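You operate a simulated robot arm through the tools that you are given. There is no shell and no other tool.

The job below is to be done with a simulated robot arm. You get a single attempt, and the scene is never put back.

JOB
Brush oil on the middle of the dark board and set the beige mash on the board.
Fine: oil from the wooden holder; stand the brush in the red hole again. A coat counts when it lies all over at full strength: go over it till it gets no stronger.

It is judged by the outcome, as a careful person would: the job done as asked, and still so three seconds after it is handed in. It fails if anything else is knocked over, pushed out of place, dropped, spilled or broken.

ROBOT AND FRAMES
A 6-joint arm with a two-finger gripper, fixed in place. Base frame: the origin is at the foot of the arm, x ahead of it, y to its left, z up; the work surface is at about z = 0. Units: mm, rad, N and s.
With the tool pointing down near the work surface it reaches from about 240 to 620 mm from the base axis. Its first joint turns from -1.152 to 1.152 rad. Payload 1.37 kg.
The TCP is the grasp point between the finger pads, 22 mm short of the fingertips. In the tool frame z runs along the fingers and y along their closing line. The gripper opens to 92 mm; its body begins 65 mm behind the TCP.
Orientation is that of the tool frame in the base frame, as a unit quaternion [w, x, y, z]. With the fingers straight down and closing along the base's y, the tool's x points along the base's -x, its y along +y and its z along -z.

CONTROLS
- The arm moves only by the tool step_arm. Its argument "steps" is a list of rows, each a list of 7 numbers: the shift along the tool's x, y, z in mm, then the turn, a rotation vector about the tool's x, y, z in rad, then the gripper command, from -1 (fully open) to 1 (shut), values between in proportion. In form: [[x, y, z, wx, wy, wz, gripper], ...]. A call has 1 to 20 rows; each row is the pose to reach, as a shift and turn from the pose commanded when the call began, along the tool's axes at that moment. Each row takes 0.2 s and may step no farther than 50 mm and 0.15 rad from the row before; otherwise, or with a gripper value out of range, the whole call is refused. Where a pose cannot be reached the arm comes as near as it can. A force on the tool above 40 N (or 10 N above the force at the start of the call, whichever is more), or a blocked arm, ends the call early, and 0.2 s more pass. The fingers move at their own pace (about 59.9 mm/s each) and stop on an object; they squeeze with about 26 N. The grip force told is the motor's: it shows also when the fingers shut on nothing. Time passes only in rows, and 0.2 s behind the last, so rows that repeat a pose let the fingers close. It gives the time, the measured TCP pose, the force on the tool (base axes), the opening and the grip force at its end, in the units of the frame above (readings bear some noise), with the torque about the TCP (base axes, N m) and any sound that the robot's microphone picked up, and new pictures: "show" is both (left out), scene, wrist or none.
- Cameras (640 x 400 px; columns grow to the right, rows downward): "scene" is fixed at [43.7, -442.8, 577.2]; the picture's right is [0.66, -0.75, 0.00], its down [-0.47, -0.42, -0.77] and it looks along [0.58, 0.51, -0.63] (base axes); focal length 350 px, centre (320, 200). "wrist" rides on the gripper at [71, 19, -102] in the tool frame; the picture's right is [-0.26, 0.97, 0.00], its down [-0.75, -0.20, -0.62] and it looks along [-0.60, -0.16, 0.78] (tool axes); focal length 280 px, centre (320, 200). There is no depth. A picture from a camera that has moved, and an enlarged one, comes with that camera's place and axes in the base frame and with its lens.
- close_up(camera, box): a new picture of the part [left, top, right, bottom] of that camera's present view, enlarged. No time passes.
- close_job(): hands the job in; it is judged then, once.

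Places have to be worked out from the pictures, the camera data and where the tool is seen. Open the gripper and draw the arm clear of the work before you hand the job in, unless the task says otherwise.

The tools are called after "Request:" as a command line: name --pt "numbers of a row" for each row, then --argument value for the rest, lists and objects as JSON in quotes. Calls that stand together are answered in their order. step_arm: Moves the arm, as the interface text tells. Its arguments: {"type":"object","properties":{"steps":{"type":"array"},"show":{"type":"string","enum":["both","scene","wrist","none"]}},"required":["steps"]} The other tools are called the same way: close_up (camera, box) takes an enlarged picture of a part of a camera's view; close_job () hands the job in.

At the start:

```text
time_s: 0.0
ee_pos: [310.7, -282.8, 373.1]
tcp_rot: [0.001, 0.0, 1.0, 0.0]
force: [0.5, 0.6, -0.5]
ft_torque: [0.02, 0.02, 0.0]
grip_width: 92.0
finger_force: 0.0
```

scene: 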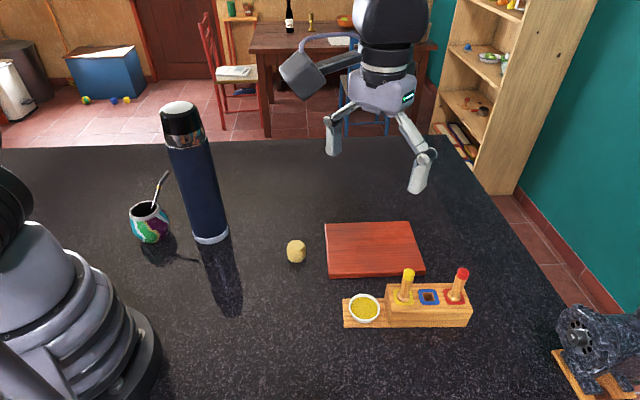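
wrist: 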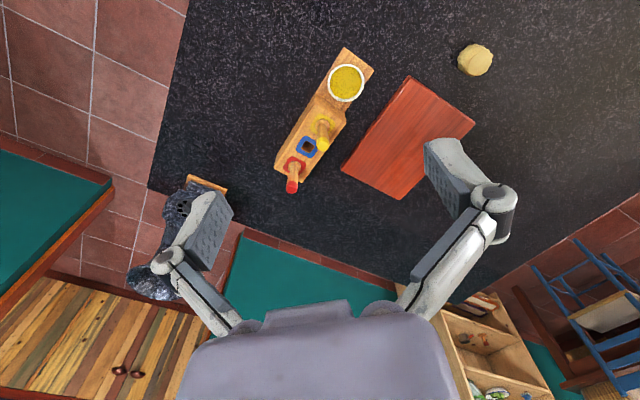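

I start by examining the scene: there's a holder with an oil bowl, a yellow-handled brush and a red-handled brush, a dark red board, and a beige lump (mash). I take close-ups of these first.

Request:
close_up --camera "scene" --box '[270, 200, 490, 340]'

Request:
close_up --camera "wrist" --box '[250, 30, 510, 210]'

```text
2.86 times, centred on (380, 270) of scene
camera zoom: at [43.7, -442.8, 577.2], right [0.66, -0.75, 0.0], down [-0.47, -0.42, -0.77], along [0.58, 0.51, -0.63], focal length 1001 px, centre (149, 0)
```

zoom: 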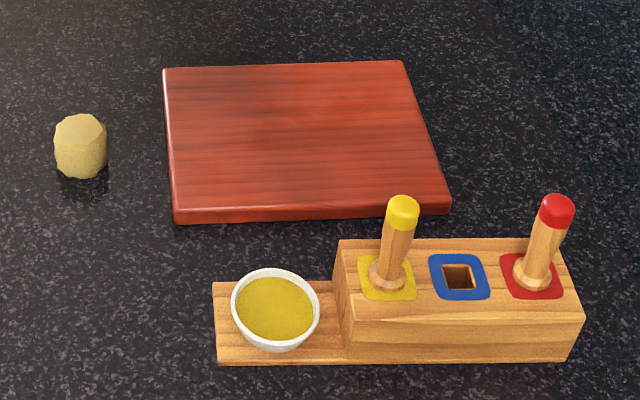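

```text
2.22 times, centred on (380, 120) of wrist
camera zoom: at [240.3, -264.1, 474.4], right [0.26, 0.97, 0.0], down [0.75, -0.2, 0.62], along [0.6, -0.16, -0.78], focal length 623 px, centre (187, 378)
```

zoom: 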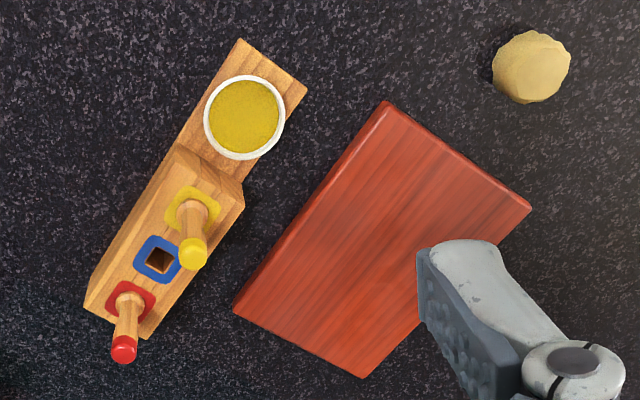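

The holder runs about 45° from the base axes: bowl near (374,-259), red hole near (481,-376) with its top at about z 49 and the handle top at about z 117. The board centre is near (516,-180) and the mash near (395,-66). I move above the red brush, turning so the fingers close across the holder.

Request:
step_arm --pt "-28 -15 26 0 0 0.138 -1" --pt "-56 -31 52 0 0 0.277 -1" --pt "-84 -46 78 0 0 0.415 -1" --pt "-112 -61 104 0 0 0.553 -1" --pt "-140 -77 130 0 0 0.69 -1" --pt "-168 -92.7 153 0 0 0.83 -1" --pt "-168 -92.7 153 0 0 0.83 -1"

```text
time_s: 1.6
ee_pos: [479.5, -374.0, 216.7]
tcp_rot: [0.0, 0.404, 0.915, 0.0]
force: [-0.7, -0.5, 0.5]
ft_torque: [0.01, -0.04, 0.0]
grip_width: 91.8
finger_force: 0.0
camera wrist: at [445.8, -309.9, 320.5], right [0.89, 0.46, 0.0], down [0.36, -0.69, 0.62], along [0.28, -0.56, -0.78], focal length 280 px, centre (320, 200)
```

scene: 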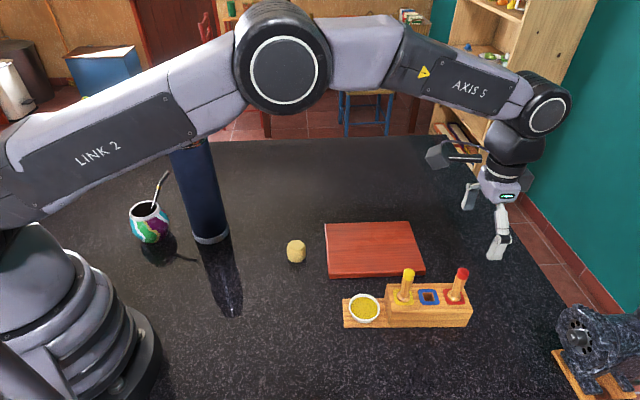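
wrist: 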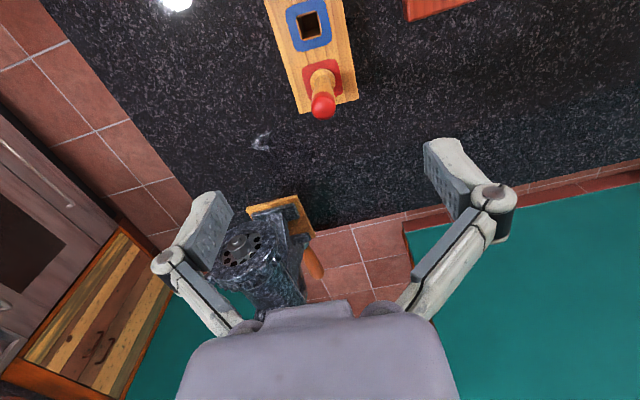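

The wrist view puts the red cap at about (479.5,-376), nearly straight below the TCP. I take a closer look at the brush and hole before descending.

Request:
close_up --camera "wrist" --box '[250, 0, 410, 130]'

Request:
close_up --camera "scene" --box '[340, 250, 484, 340]'

```text
3.08 times, centred on (330, 65) of wrist
camera zoom: at [445.8, -309.9, 320.5], right [0.89, 0.46, 0.0], down [0.36, -0.69, 0.62], along [0.28, -0.56, -0.78], focal length 863 px, centre (289, 615)
```

zoom: 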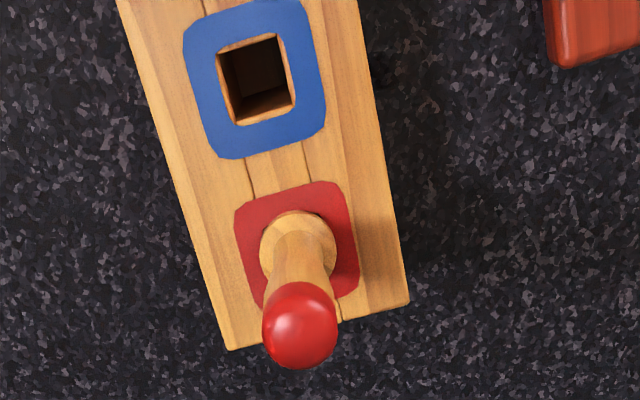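

```text
4.44 times, centred on (412, 295) of scene
camera zoom: at [43.8, -442.8, 577.2], right [0.66, -0.75, 0.0], down [-0.47, -0.42, -0.77], along [0.58, 0.51, -0.63], focal length 1557 px, centre (-89, -222)
```

zoom: 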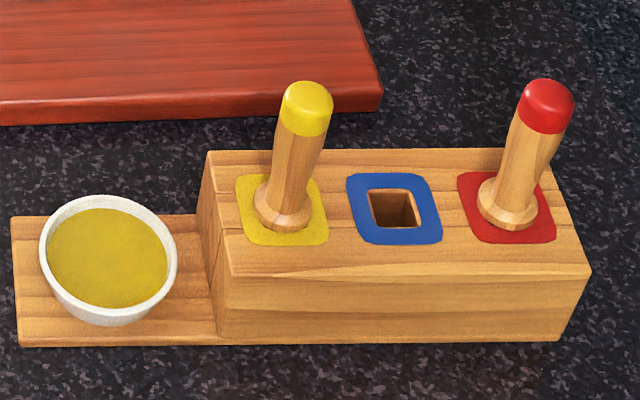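

The red brush stands vertical at about (480,-375.5), with its collar top near z 60 and cap top near z 123. I lower to z about 90 around the handle with the fingers partly closed.

Request:
step_arm --pt "-1.4 -0.6 30 0 0 0 -0.3" --pt "-1.4 -0.6 65 0 0 0 -0.1" --pt "-1.4 -0.6 100 0 0 0 0.0" --pt "-1.4 -0.6 126 0 0 0 0.1" --pt "-1.4 -0.6 126 0 0 0 0.1"

```text
time_s: 2.8
ee_pos: [479.5, -375.8, 94.6]
tcp_rot: [-0.001, 0.403, 0.915, 0.0]
force: [-0.1, 0.0, -0.1]
ft_torque: [-0.02, 0.01, 0.01]
grip_width: 41.4
finger_force: 0.1
camera wrist: at [445.8, -311.6, 195.6], right [0.89, 0.46, 0.0], down [0.36, -0.69, 0.63], along [0.29, -0.56, -0.78], focal length 280 px, centre (320, 200)
```

scene: 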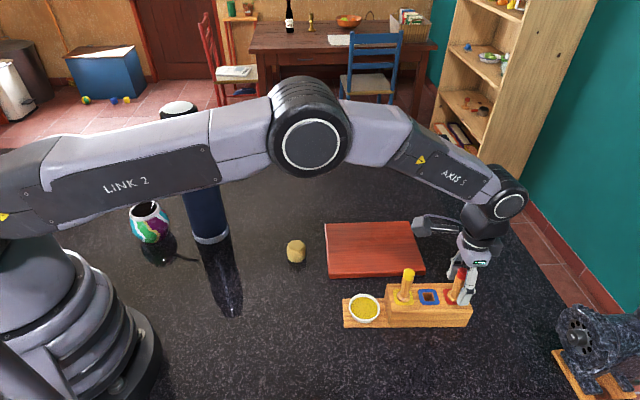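
wrist: 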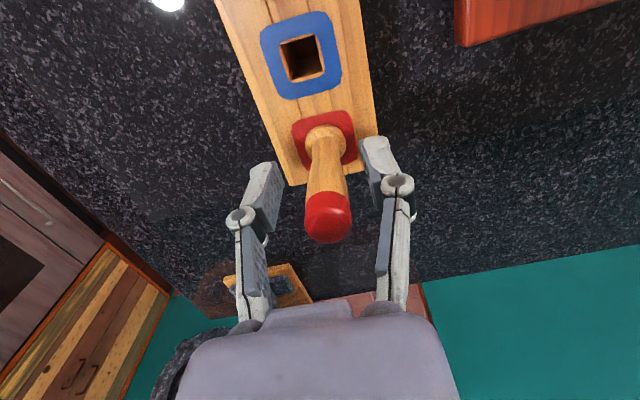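

The handle is between the fingers, perhaps 2–3 mm off centre toward the right finger. I zoom in to measure that before closing.

Request:
close_up --camera "wrist" --box '[224, 90, 416, 210]'

Request:
close_up --camera "scene" --box '[380, 210, 524, 300]'

```text
3.33 times, centred on (320, 150) of wrist
camera zoom: at [445.8, -311.6, 195.6], right [0.89, 0.46, 0.0], down [0.36, -0.69, 0.63], along [0.29, -0.56, -0.78], focal length 935 px, centre (320, 367)
```

zoom: 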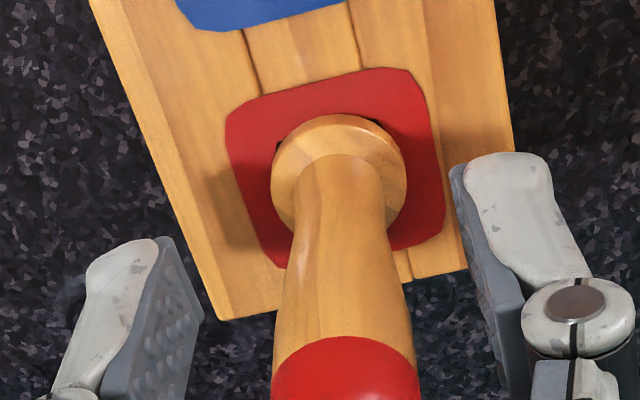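

```text
4.44 times, centred on (452, 255) of scene
camera zoom: at [43.7, -442.8, 577.2], right [0.66, -0.75, 0.0], down [-0.47, -0.42, -0.77], along [0.58, 0.51, -0.63], focal length 1557 px, centre (-267, -44)
```

zoom: 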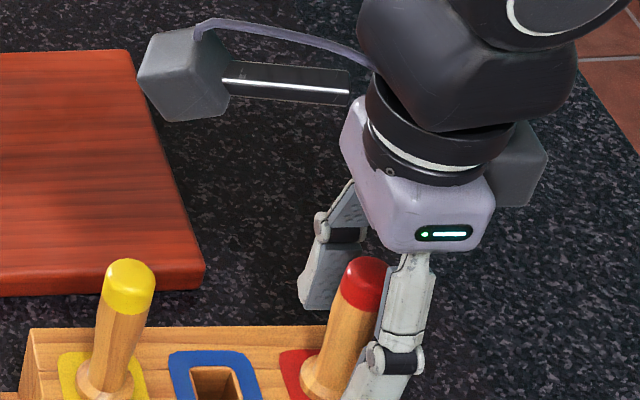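

The handle centre looks about 2–3 mm toward tool +y, so I shift by 2 mm and close onto the handle, holding still while the fingers squeeze.

Request:
step_arm --pt "0 2.2 1 0 0 0 0.1" --pt "0 2.2 1 0 0 0 0.4" --pt "0 2.2 1 0 0 0 0.7" --pt "0 2.2 1 0 0 0 1" --pt "0 2.2 1 0 0 0 1" --pt "0 2.2 1 0 0 0 1"

```text
time_s: 4.2
ee_pos: [480.7, -374.7, 92.8]
tcp_rot: [0.0, 0.403, 0.915, 0.0]
force: [0.2, -1.0, -0.5]
ft_torque: [0.03, 0.0, 0.01]
grip_width: 14.2
finger_force: 26.5
camera wrist: at [447.4, -310.2, 195.0], right [0.89, 0.46, 0.0], down [0.36, -0.69, 0.63], along [0.29, -0.56, -0.78], focal length 280 px, centre (320, 200)
```

scene: 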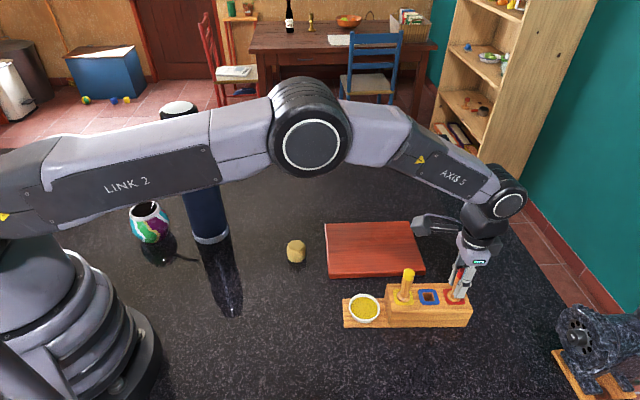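
wrist: 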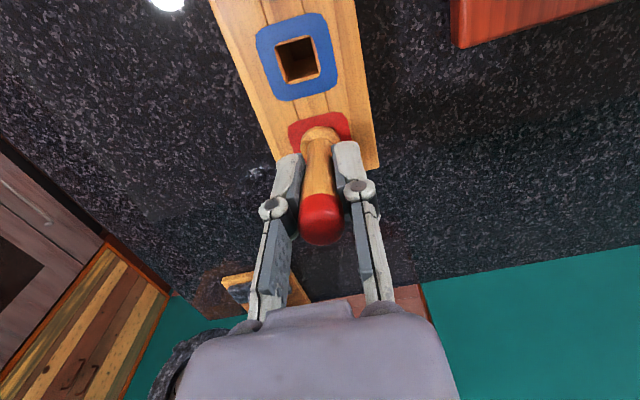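

The grip is firm (14.2 mm wide, 26 N) with almost no side load. I note the seat pose as (480.7,-374.7,92.8) and lift the brush straight up.

Request:
step_arm --pt "0 0 -8 0 0 0 1" --pt "0 0 -18 0 0 0 1" --pt "0 0 -30 0 0 0 1" --pt "0 0 -45 0 0 0 1" --pt "0 0 -65 0 0 0 1" --pt "0 0 -85 0 0 0 1" --pt "0 0 -100 0 0 0 1" --pt "0 0 -100 0 0 0 1"

```text
time_s: 6.0
ee_pos: [479.9, -374.7, 191.3]
tcp_rot: [0.0, 0.403, 0.915, 0.0]
force: [0.0, -0.9, -1.2]
ft_torque: [-0.01, 0.0, -0.01]
grip_width: 14.5
finger_force: 26.0
camera wrist: at [447.3, -310.8, 293.8], right [0.89, 0.46, 0.0], down [0.36, -0.69, 0.62], along [0.29, -0.56, -0.78], focal length 280 px, centre (320, 200)
```

scene: 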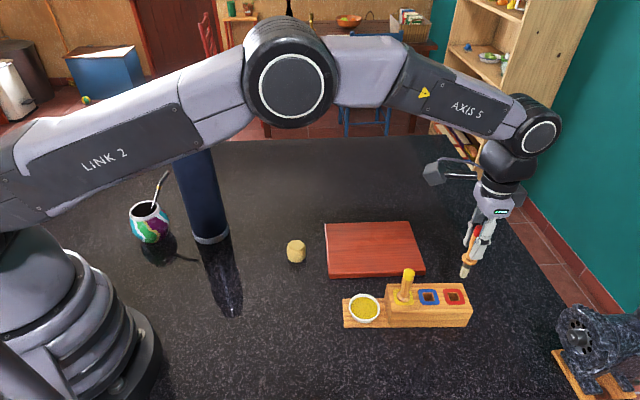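
wrist: 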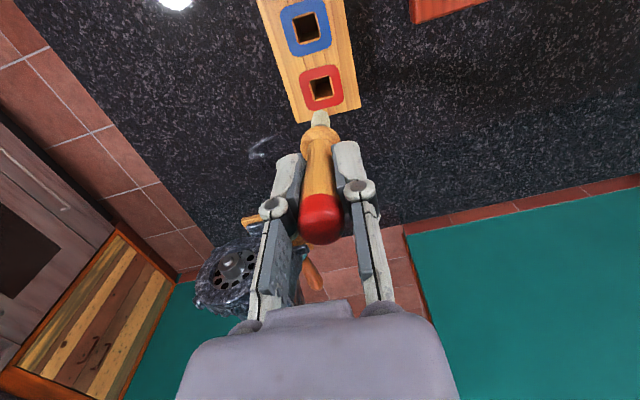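

Request:
close_up --camera "scene" --box '[430, 190, 526, 290]'

Request:
close_up --camera "wrist" --box '[240, 0, 400, 160]'

```text
4.00 times, centred on (478, 240) of scene
camera zoom: at [43.7, -442.8, 577.2], right [0.66, -0.75, 0.0], down [-0.47, -0.42, -0.77], along [0.58, 0.51, -0.63], focal length 1401 px, centre (-312, 40)
```

zoom: 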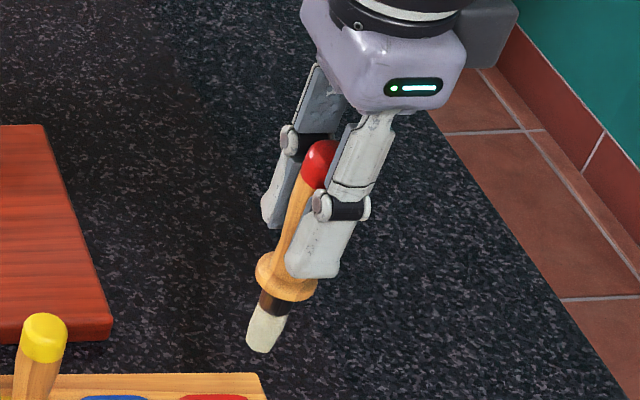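

```text
2.50 times, centred on (320, 80) of wrist
camera zoom: at [447.3, -310.8, 293.8], right [0.89, 0.46, 0.0], down [0.36, -0.69, 0.62], along [0.29, -0.56, -0.78], focal length 701 px, centre (320, 500)
```

zoom: 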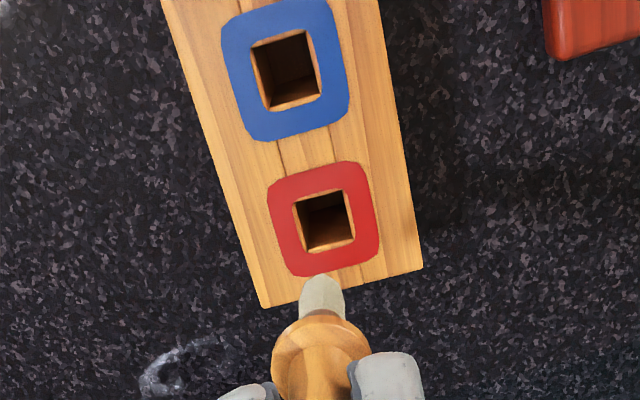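

The brush is out cleanly; the bristle tip is roughly 83 mm below the TCP. I raise it 45 mm so it clears the yellow brush and carry it over to the bowl.

Request:
step_arm --pt "0 0 -25 0 0 0 1" --pt "0 0 -45 0 0 0 1" --pt "30 0 -45 0 0 0 1" --pt "65 0 -45 0 0 0 1" --pt "100 0 -45 0 0 0 1" --pt "130 0 -45 0 0 0 1" --pt "156 0 -45 0 0 0 1" --pt "156 0 -45 0 0 0 1"

```text
time_s: 7.8
ee_pos: [376.1, -258.9, 238.4]
tcp_rot: [-0.001, 0.403, 0.915, 0.0]
force: [0.1, 0.5, -0.2]
ft_torque: [0.0, -0.01, 0.01]
grip_width: 14.3
finger_force: 25.9
camera wrist: at [342.5, -195.2, 340.4], right [0.89, 0.46, 0.0], down [0.36, -0.69, 0.63], along [0.29, -0.56, -0.78], focal length 280 px, centre (320, 200)
```

scene: 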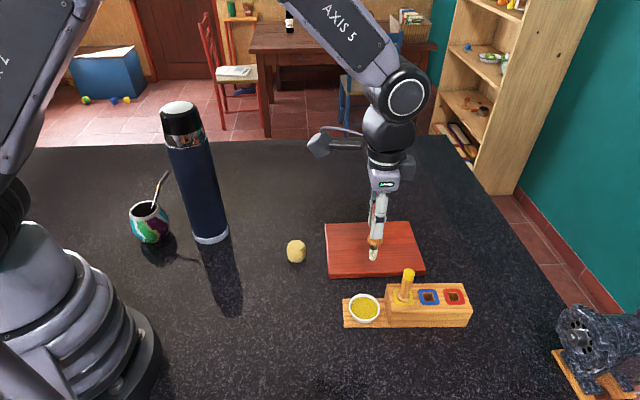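
wrist: 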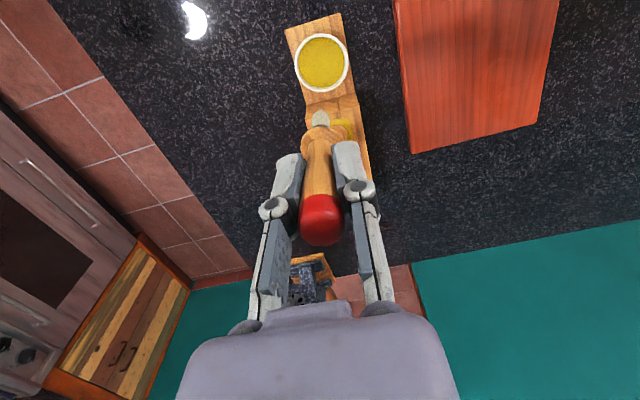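

The bowl centre comes out near (375,-258), practically below the brush. I zoom in to estimate the rim and oil height.

Request:
close_up --camera "scene" --box '[328, 270, 408, 340]'

Request:
close_up --camera "wrist" --box '[250, 0, 400, 150]'

Request:
close_up --camera "scene" --box '[336, 180, 416, 270]'

```text
5.71 times, centred on (368, 305) of scene
camera zoom: at [43.7, -442.8, 577.2], right [0.66, -0.75, 0.0], down [-0.47, -0.42, -0.77], along [0.58, 0.51, -0.63], focal length 2002 px, centre (46, -400)
```

zoom: 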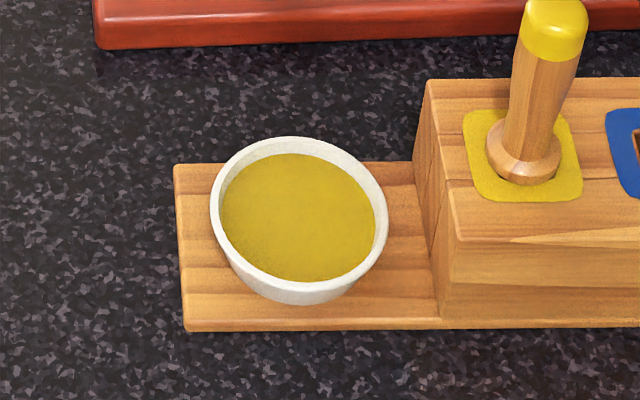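

```text
2.67 times, centred on (325, 75) of wrist
camera zoom: at [342.5, -195.2, 340.4], right [0.89, 0.46, 0.0], down [0.36, -0.69, 0.63], along [0.29, -0.56, -0.78], focal length 748 px, centre (307, 533)
```

zoom: 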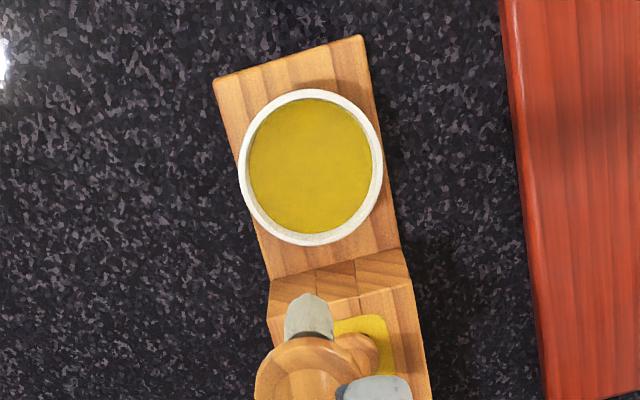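

```text
4.44 times, centred on (376, 225) of scene
camera zoom: at [43.7, -442.8, 577.2], right [0.66, -0.75, 0.0], down [-0.47, -0.42, -0.77], along [0.58, 0.51, -0.63], focal length 1557 px, centre (71, 89)
```

zoom: 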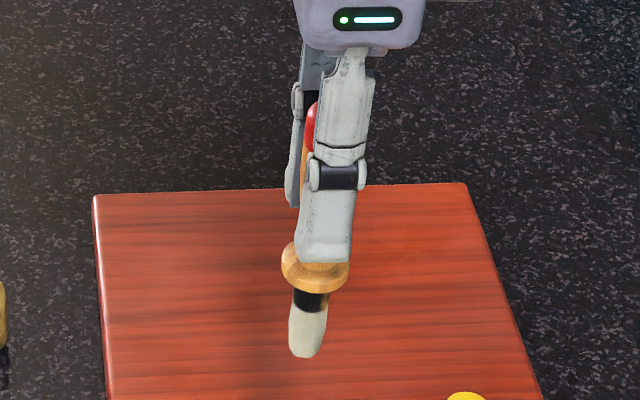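

The rim is at about z 25 with its centre near (376.8,-259), 56 mm across, so the oil surface is around z 20. I lower until the tip hangs just above the oil and check.

Request:
step_arm --pt "0 0.5 35 0 0 0 1" --pt "0 0.5 70 0 0 0 1" --pt "0 0.5 100 0 0 0 1" --pt "0 0.5 118 0 0 0 1" --pt "0 0.5 124 0 0 0 1" --pt "0 0.5 124 0 0 0 1"

```text
time_s: 9.2
ee_pos: [375.7, -260.4, 113.7]
tcp_rot: [0.0, 0.404, 0.915, 0.0]
force: [0.1, -0.1, 0.5]
ft_torque: [-0.02, -0.03, 0.04]
grip_width: 14.4
finger_force: 25.6
camera wrist: at [341.7, -195.8, 215.3], right [0.89, 0.46, 0.0], down [0.36, -0.69, 0.63], along [0.29, -0.56, -0.78], focal length 280 px, centre (320, 200)
```

scene: 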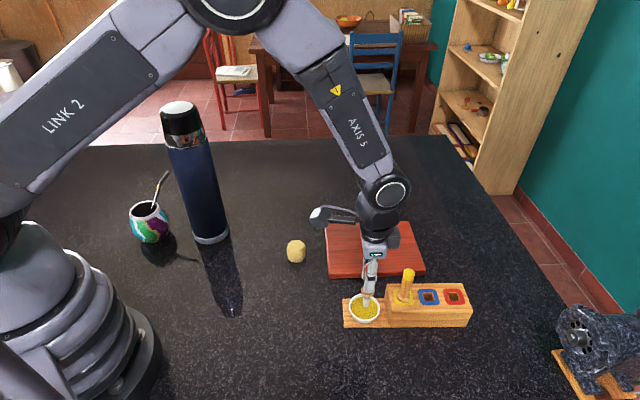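
wrist: 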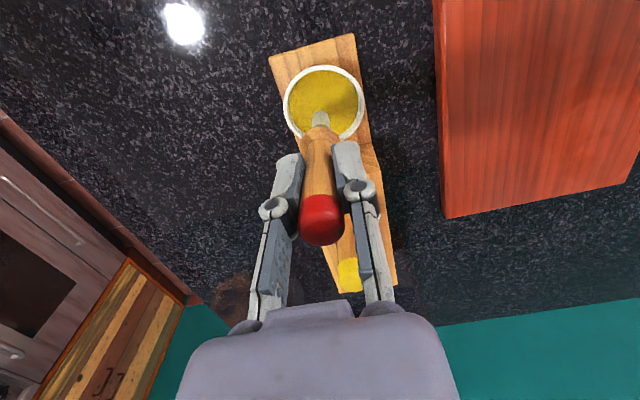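

Request:
close_up --camera "scene" --box '[328, 260, 408, 330]'

Request:
close_up --camera "wrist" --box '[260, 30, 390, 160]'

```text
5.71 times, centred on (368, 295) of scene
camera zoom: at [43.7, -442.8, 577.2], right [0.66, -0.75, 0.0], down [-0.47, -0.42, -0.77], along [0.58, 0.51, -0.63], focal length 2002 px, centre (46, -343)
```

zoom: 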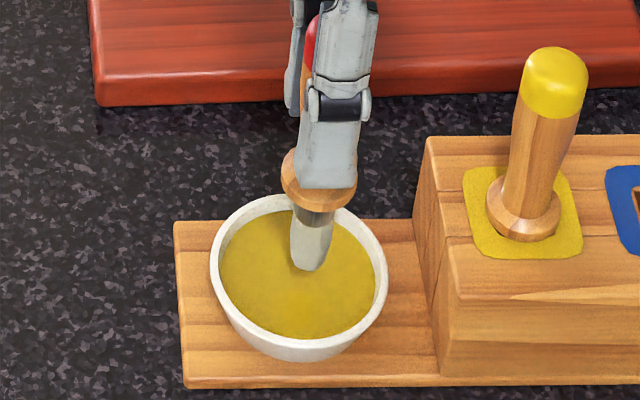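

```text
3.08 times, centred on (325, 95) of wrist
camera zoom: at [341.7, -195.8, 215.3], right [0.89, 0.46, 0.0], down [0.36, -0.69, 0.63], along [0.29, -0.56, -0.78], focal length 863 px, centre (305, 523)
```

zoom: 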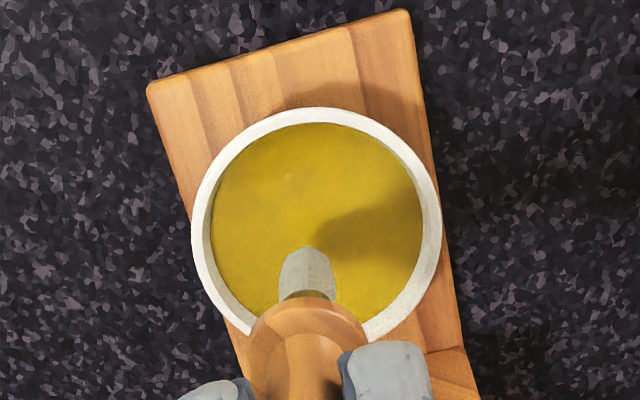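

The tip hangs about 8 mm above the oil and slightly off the centre. I nudge 2–3 mm toward the centre, dip in to a tip height of about z 14, stir slightly, and watch the force.

Request:
step_arm --pt "2.5 1.5 4 0 0 0 1" --pt "2.5 1.5 9 0 0 0 1" --pt "2.5 1.5 13 0 0 0 1" --pt "2.5 1.5 14 0 0 0 1" --pt "2.5 1.5 14 0 0 0 1"

```text
time_s: 10.4
ee_pos: [375.8, -257.3, 98.8]
tcp_rot: [0.001, 0.403, 0.915, -0.001]
force: [-5.0, -1.7, 18.7]
ft_torque: [-0.23, 0.49, -0.04]
grip_width: 14.4
finger_force: 26.2
camera wrist: at [341.9, -192.6, 201.3], right [0.89, 0.46, 0.0], down [0.36, -0.69, 0.63], along [0.29, -0.56, -0.78], focal length 280 px, centre (320, 200)
```

scene: 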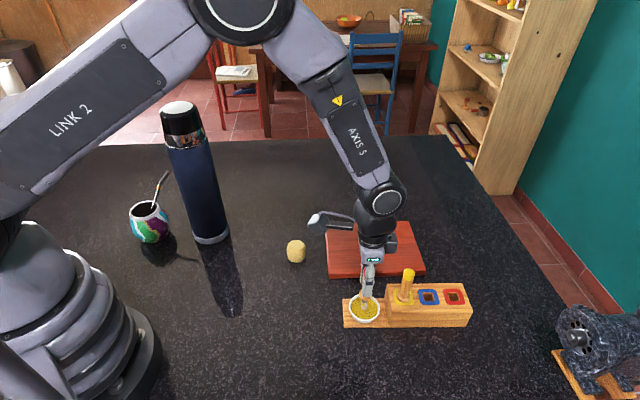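
wrist: 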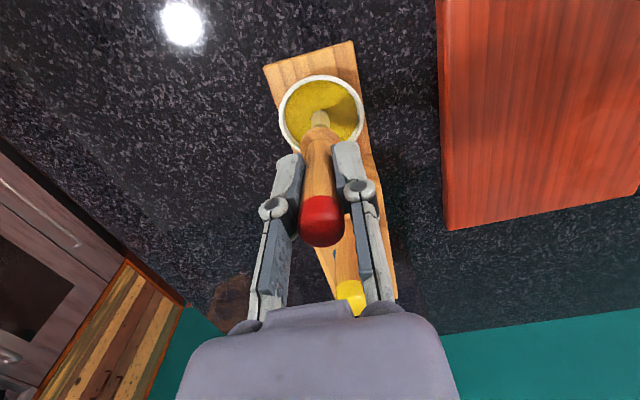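

The force of 18.7 N shows the bristles are pressing on the bowl floor, so I back off a few millimetres right away and look.

Request:
step_arm --pt "0 0 -2 0 0 0 1" --pt "0 0 -3 0 0 0 1" --pt "0 0 -3 0 0 0 1"

Request:
close_up --camera "scene" --box '[328, 250, 408, 330]'

Request:
close_up --camera "wrist" --box '[240, 30, 400, 250]'

```text
time_s: 11.2
ee_pos: [374.7, -256.1, 101.2]
tcp_rot: [0.0, 0.404, 0.915, 0.0]
force: [0.1, 0.3, -0.3]
ft_torque: [0.0, 0.0, 0.0]
grip_width: 14.0
finger_force: 25.9
camera wrist: at [341.9, -192.1, 203.6], right [0.89, 0.46, 0.0], down [0.36, -0.69, 0.62], along [0.29, -0.56, -0.78], focal length 280 px, centre (320, 200)
```

scene: 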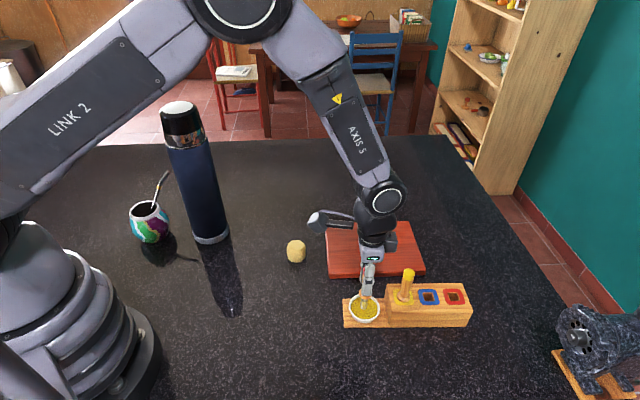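
wrist: 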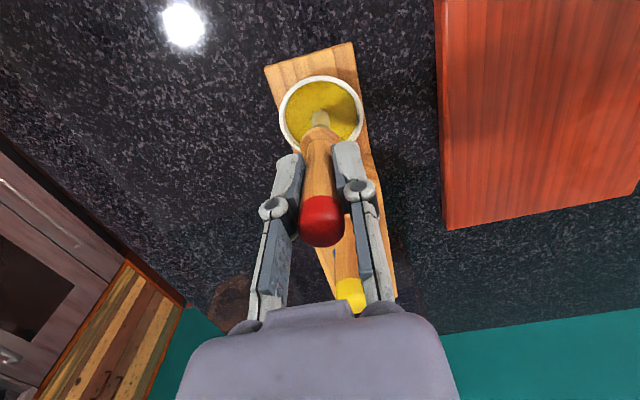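

```text
5.00 times, centred on (368, 290) of scene
camera zoom: at [43.7, -442.8, 577.2], right [0.66, -0.75, 0.0], down [-0.47, -0.42, -0.77], along [0.58, 0.51, -0.63], focal length 1752 px, centre (80, -250)
```

zoom: 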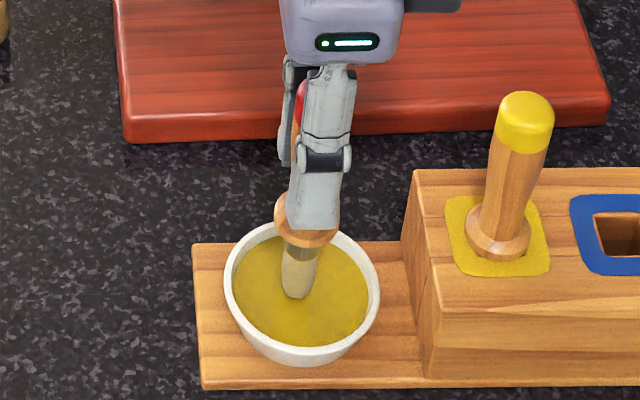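

```text
1.82 times, centred on (320, 140) of wrist
camera zoom: at [341.9, -192.1, 203.6], right [0.89, 0.46, 0.0], down [0.36, -0.69, 0.62], along [0.29, -0.56, -0.78], focal length 510 px, centre (320, 309)
```

zoom: 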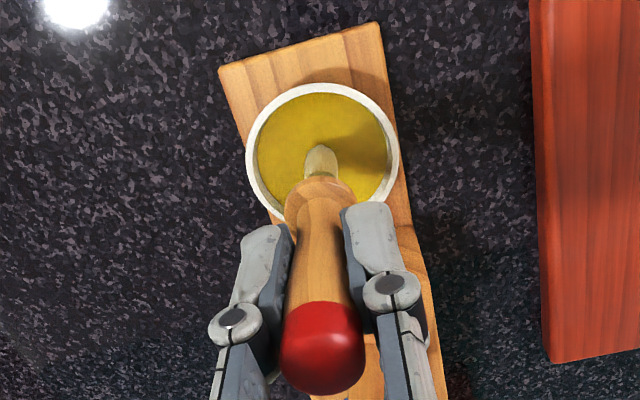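

The bristles now look yellowed and the load is off, so the brush picked up oil. I dwell briefly with a very light dip, then lift clear and inspect the brush.

Request:
step_arm --pt "0 0 1.5 0 0 0 1" --pt "0 0 1.5 0 0 0 1" --pt "0 0 1.5 0 0 0 1" --pt "0 0 -5 0 0 0 1" --pt "0 0 -15 0 0 0 1" --pt "0 0 -30 0 0 0 1" --pt "0 0 -45 0 0 0 1" --pt "0 0 -45 0 0 0 1"

Request:
close_up --camera "scene" --box '[328, 230, 408, 330]'

Request:
close_up --camera "wrist" --box '[240, 0, 400, 130]'

```text
time_s: 13.0
ee_pos: [375.7, -256.8, 146.1]
tcp_rot: [0.0, 0.403, 0.915, -0.001]
force: [0.8, -0.2, -0.6]
ft_torque: [0.01, 0.03, -0.02]
grip_width: 14.3
finger_force: 26.3
camera wrist: at [342.1, -192.0, 248.4], right [0.89, 0.46, 0.0], down [0.36, -0.69, 0.62], along [0.29, -0.56, -0.78], focal length 280 px, centre (320, 200)
```

scene: 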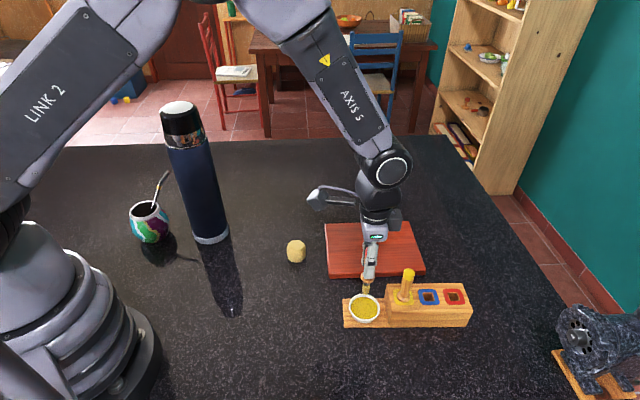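
wrist: 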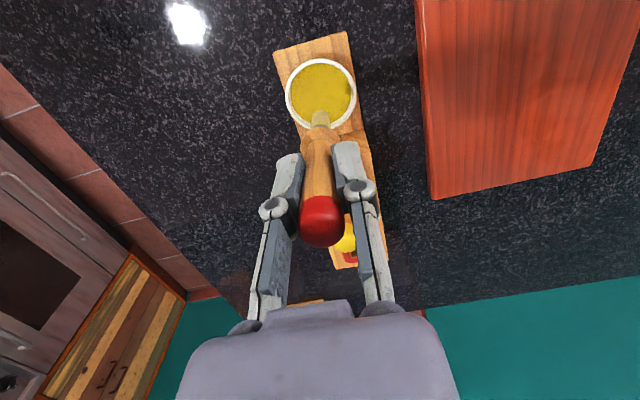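

```text
4.00 times, centred on (368, 280) of scene
camera zoom: at [43.7, -442.8, 577.2], right [0.66, -0.75, 0.0], down [-0.47, -0.42, -0.77], along [0.58, 0.51, -0.63], focal length 1401 px, centre (128, -120)
```

zoom: 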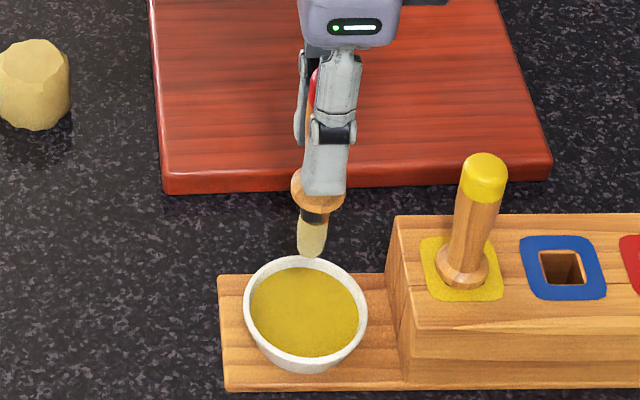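

```text
3.08 times, centred on (320, 65) of wrist
camera zoom: at [342.1, -192.0, 248.4], right [0.89, 0.46, 0.0], down [0.36, -0.69, 0.62], along [0.29, -0.56, -0.78], focal length 863 px, centre (320, 615)
```

zoom: 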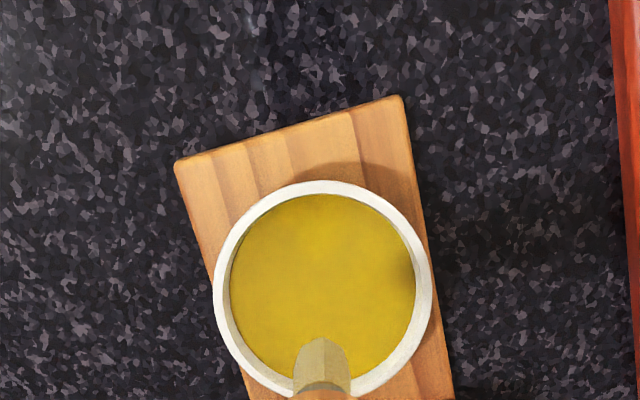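

The brush is loaded with oil (yellow bristles). The board's corners check out from both cameras, giving a centre near (516,-180) and a top at about z 18. I carry the brush to just above the centre.

Request:
step_arm --pt "-8 35 0 0 0 0 1" --pt "-16 70 0 0 0 0 1" --pt "-25 105 0 0 0 0 1" --pt "-33 138 8 0 0 0 1" --pt "-37.8 155.5 25 0 0 0 1" --pt "-37.8 155.5 36 0 0 0 1" --pt "-37.8 155.5 36 0 0 0 1"

Request:
close_up --camera "scene" --box '[310, 190, 440, 290]'

Request:
close_up --camera "wrist" --box '[200, 20, 440, 170]'

```text
time_s: 14.6
ee_pos: [516.4, -179.3, 111.6]
tcp_rot: [0.0, 0.403, 0.915, 0.0]
force: [1.2, 0.5, -0.1]
ft_torque: [-0.01, -0.02, -0.01]
grip_width: 14.2
finger_force: 26.4
camera wrist: at [482.7, -115.2, 213.1], right [0.89, 0.46, 0.0], down [0.36, -0.69, 0.62], along [0.29, -0.56, -0.78], focal length 280 px, centre (320, 200)
```

scene: 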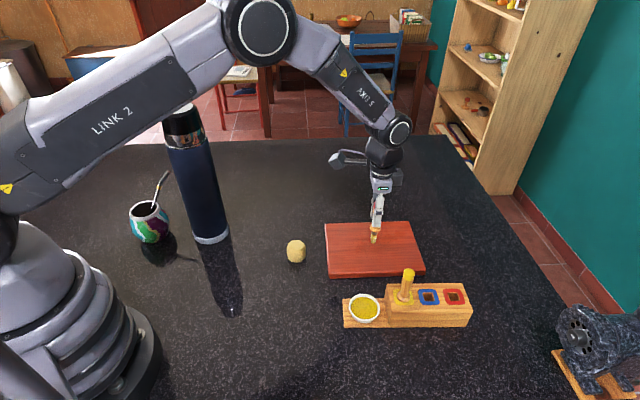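
wrist: 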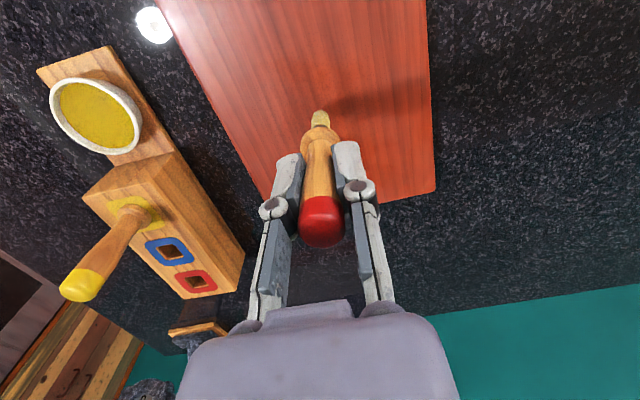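

```text
4.00 times, centred on (375, 240) of scene
camera zoom: at [43.8, -442.8, 577.2], right [0.66, -0.75, 0.0], down [-0.47, -0.42, -0.77], along [0.58, 0.51, -0.63], focal length 1401 px, centre (100, 40)
```

zoom: 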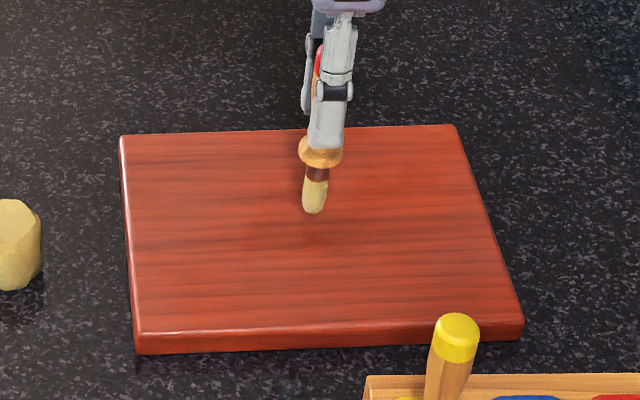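

```text
2.67 times, centred on (320, 95) of wrist
camera zoom: at [482.7, -115.2, 213.1], right [0.89, 0.46, 0.0], down [0.36, -0.69, 0.62], along [0.29, -0.56, -0.78], focal length 748 px, centre (320, 480)
```

zoom: 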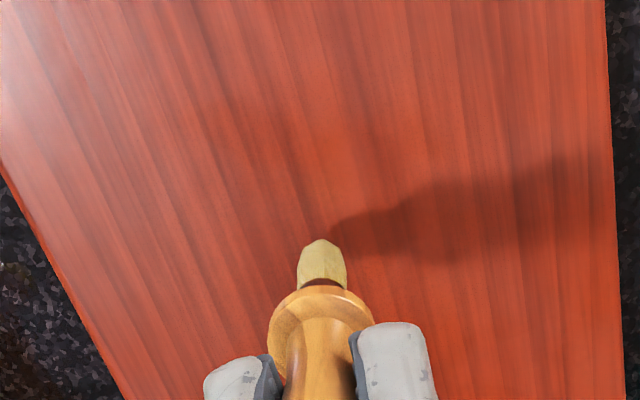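

The tip is above the middle of the board. I lower slowly to find the contact height.

Request:
step_arm --pt "0 0 5 0 0 0 1" --pt "0 0 8 0 0 0 1" --pt "0 0 9.5 0 0 0 1" --pt "0 0 9.5 0 0 0 1" --show "none"

Request:
close_up --camera "scene" --box '[340, 200, 410, 260]'

Request:
close_up --camera "wrist" --box '[240, 70, 400, 170]'

```text
time_s: 15.6
ee_pos: [516.2, -179.3, 102.1]
tcp_rot: [0.0, 0.403, 0.915, 0.001]
force: [-0.8, 0.0, -0.5]
ft_torque: [0.02, 0.01, -0.03]
grip_width: 14.4
finger_force: 25.9
```

```text
6.67 times, centred on (375, 230) of scene
camera zoom: at [43.7, -442.8, 577.2], right [0.66, -0.75, 0.0], down [-0.47, -0.42, -0.77], along [0.58, 0.51, -0.63], focal length 2336 px, centre (-47, 0)
```

zoom: 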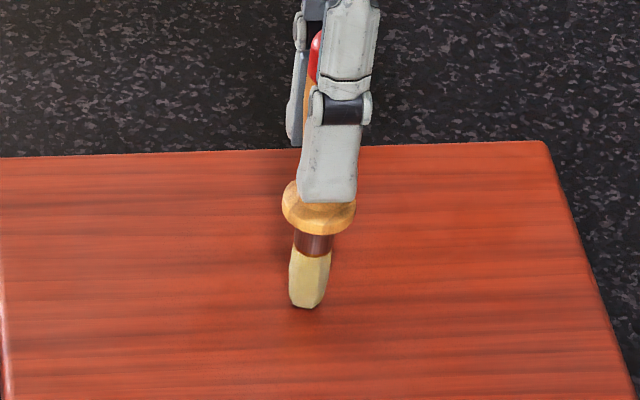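

```text
4.00 times, centred on (320, 120) of wrist
camera zoom: at [482.8, -115.3, 203.9], right [0.89, 0.46, 0.0], down [0.36, -0.69, 0.63], along [0.29, -0.56, -0.78], focal length 1122 px, centre (320, 520)
```

zoom: 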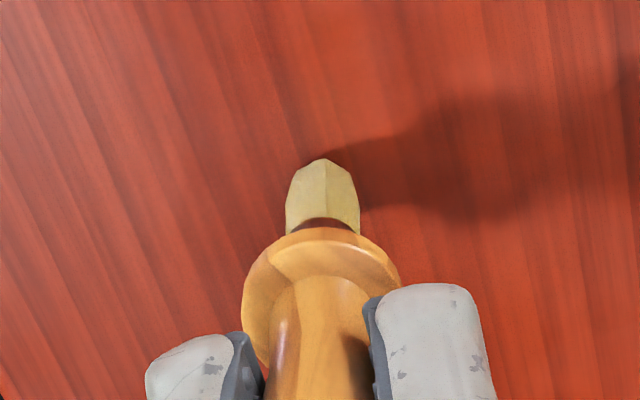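

The tip is nearly touching (its shadow meets it) and the force is still zero. I lower in half-millimetre steps.

Request:
step_arm --pt "0 0 0.7 0 0 0 1" --pt "0 0 1.4 0 0 0 1" --pt "0 0 1.4 0 0 0 1" --show "none"

Request:
close_up --camera "scene" --box '[340, 200, 410, 260]'

```text
time_s: 16.4
ee_pos: [514.5, -180.5, 99.6]
tcp_rot: [-0.001, 0.403, 0.915, 0.0]
force: [0.0, 0.3, -0.4]
ft_torque: [0.02, -0.01, -0.02]
grip_width: 14.1
finger_force: 26.0
```

```text
6.67 times, centred on (375, 230) of scene
camera zoom: at [43.7, -442.8, 577.2], right [0.66, -0.75, 0.0], down [-0.47, -0.42, -0.77], along [0.58, 0.51, -0.63], focal length 2336 px, centre (-47, 0)
```

zoom: 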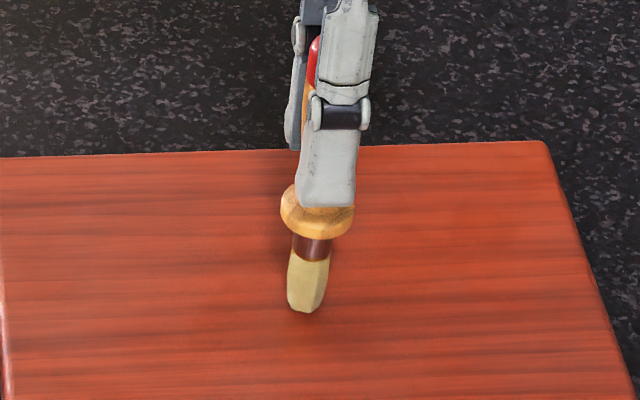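

Still no contact force. I go down another 1.5 mm.

Request:
step_arm --pt "0 0 0.8 0 0 0 1" --pt "0 0 1.5 0 0 0 1" --pt "0 0 1.5 0 0 0 1" --show "none"

Request:
close_up --camera "wrist" --box '[240, 70, 400, 170]'

```text
time_s: 17.2
ee_pos: [517.3, -179.5, 99.0]
tcp_rot: [0.001, 0.403, 0.915, -0.001]
force: [-4.3, -0.4, 15.6]
ft_torque: [-0.04, 0.28, -0.03]
grip_width: 14.1
finger_force: 25.7
```

```text
4.00 times, centred on (320, 120) of wrist
camera zoom: at [482.8, -115.0, 201.6], right [0.89, 0.46, 0.0], down [0.36, -0.69, 0.63], along [0.29, -0.56, -0.78], focal length 1122 px, centre (320, 520)
```

zoom: 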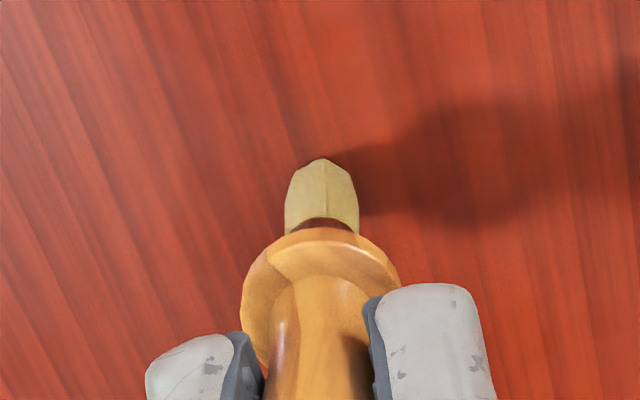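

Contact found: at commanded z 99.7 it presses 15.6 N, and 1.5 mm higher there is none. I ease up to a light press and make a first test stroke along the closing direction across the middle.

Request:
step_arm --pt "0 0 -0.7 0 0 0 1" --pt "0 14 -0.7 0 0 0 1" --pt "0 28 -0.7 0 0 0 1" --pt "0 40 -0.7 0 0 0 1" --pt "0 20 -0.7 0 0 0 1" --pt "0 0 -0.7 0 0 0 1" --pt "0 -20 -0.7 0 0 0 1" --pt "0 -40 -0.7 0 0 0 1" --pt "0 -40 -0.7 0 0 0 1"

Request:
close_up --camera "scene" --box '[310, 205, 440, 285]'

Request:
close_up --camera "wrist" --box '[200, 20, 440, 170]'

```text
time_s: 19.2
ee_pos: [487.1, -205.3, 98.5]
tcp_rot: [0.0, 0.403, 0.915, 0.001]
force: [1.7, 0.9, 7.9]
ft_torque: [0.05, -0.2, 0.0]
grip_width: 14.3
finger_force: 26.1
camera wrist: at [452.6, -140.9, 201.1], right [0.89, 0.46, 0.0], down [0.36, -0.69, 0.63], along [0.29, -0.56, -0.78], focal length 280 px, centre (320, 200)
```

scene: 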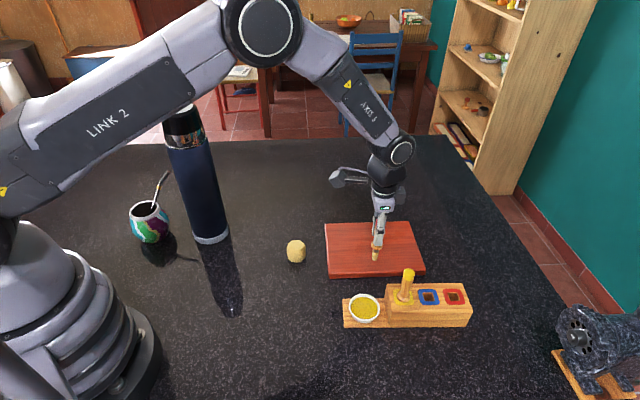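
wrist: 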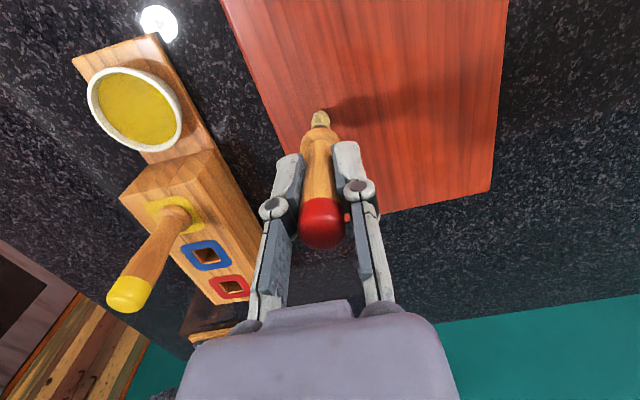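

```text
4.92 times, centred on (375, 245) of scene
camera zoom: at [43.7, -442.8, 577.2], right [0.66, -0.75, 0.0], down [-0.47, -0.42, -0.77], along [0.58, 0.51, -0.63], focal length 1725 px, centre (49, -22)
```

zoom: 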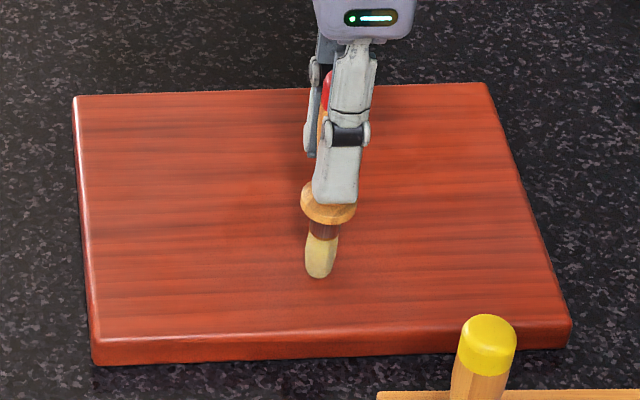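

```text
2.67 times, centred on (320, 95) of wrist
camera zoom: at [452.6, -140.9, 201.1], right [0.89, 0.46, 0.0], down [0.36, -0.69, 0.63], along [0.29, -0.56, -0.78], focal length 748 px, centre (320, 480)
```

zoom: 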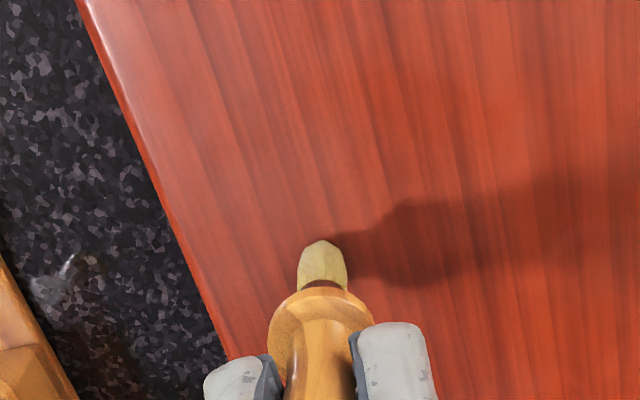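

The stroke is hard to see from these angles. I lift and move aside along the board so both cameras get a clear view of the stroked strip.

Request:
step_arm --pt "0 0 -15 0 0 0 1" --pt "-20 15 -40 0 0 0 1" --pt "-45 35 -55 0 0 0 1" --pt "-60 40 -60 0 0 0 1" --pt "-60 40 -60 0 0 0 1"

Request:
close_up --camera "scene" --box '[310, 205, 440, 285]'

Request:
close_up --camera "wrist" --box '[140, 0, 440, 150]'

```text
time_s: 20.4
ee_pos: [556.4, -225.2, 157.3]
tcp_rot: [0.0, 0.404, 0.915, 0.0]
force: [-0.2, 0.6, 0.0]
ft_torque: [-0.02, -0.01, -0.01]
grip_width: 14.3
finger_force: 25.8
camera wrist: at [522.3, -159.5, 260.7], right [0.89, 0.46, 0.0], down [0.36, -0.69, 0.62], along [0.29, -0.56, -0.78], focal length 280 px, centre (320, 200)
```

scene: 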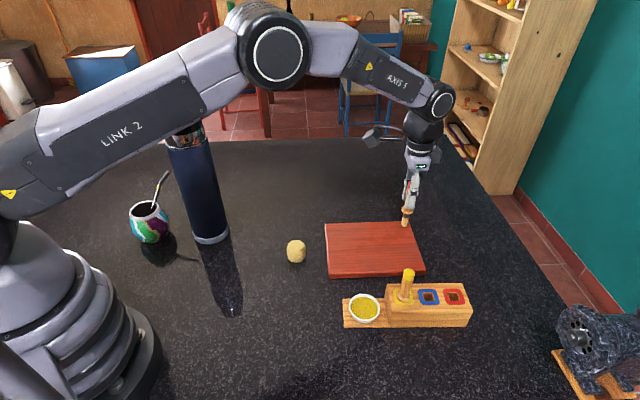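
wrist: 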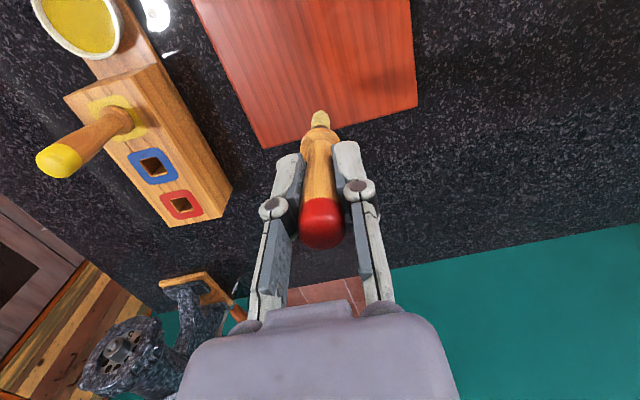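

```text
4.92 times, centred on (375, 245) of scene
camera zoom: at [43.8, -442.8, 577.2], right [0.66, -0.75, 0.0], down [-0.47, -0.42, -0.77], along [0.58, 0.51, -0.63], focal length 1725 px, centre (49, -22)
```

zoom: 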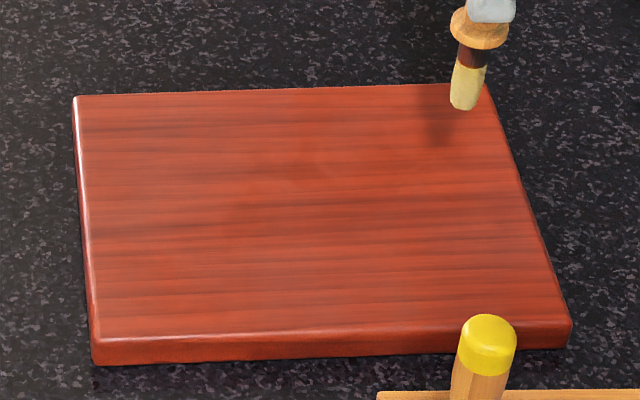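

```text
2.13 times, centred on (290, 75) of wrist
camera zoom: at [522.3, -159.5, 260.7], right [0.89, 0.46, 0.0], down [0.36, -0.69, 0.62], along [0.29, -0.56, -0.78], focal length 598 px, centre (384, 467)
```

zoom: 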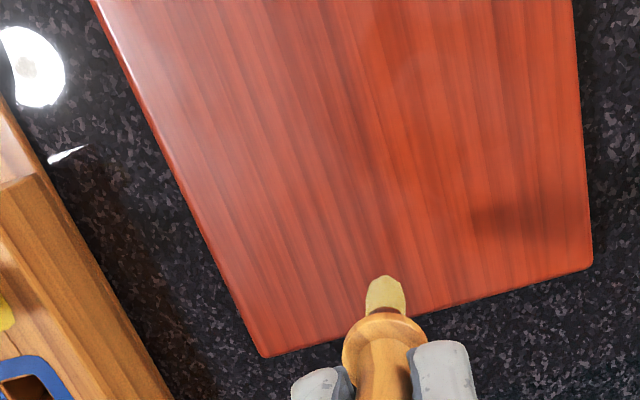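

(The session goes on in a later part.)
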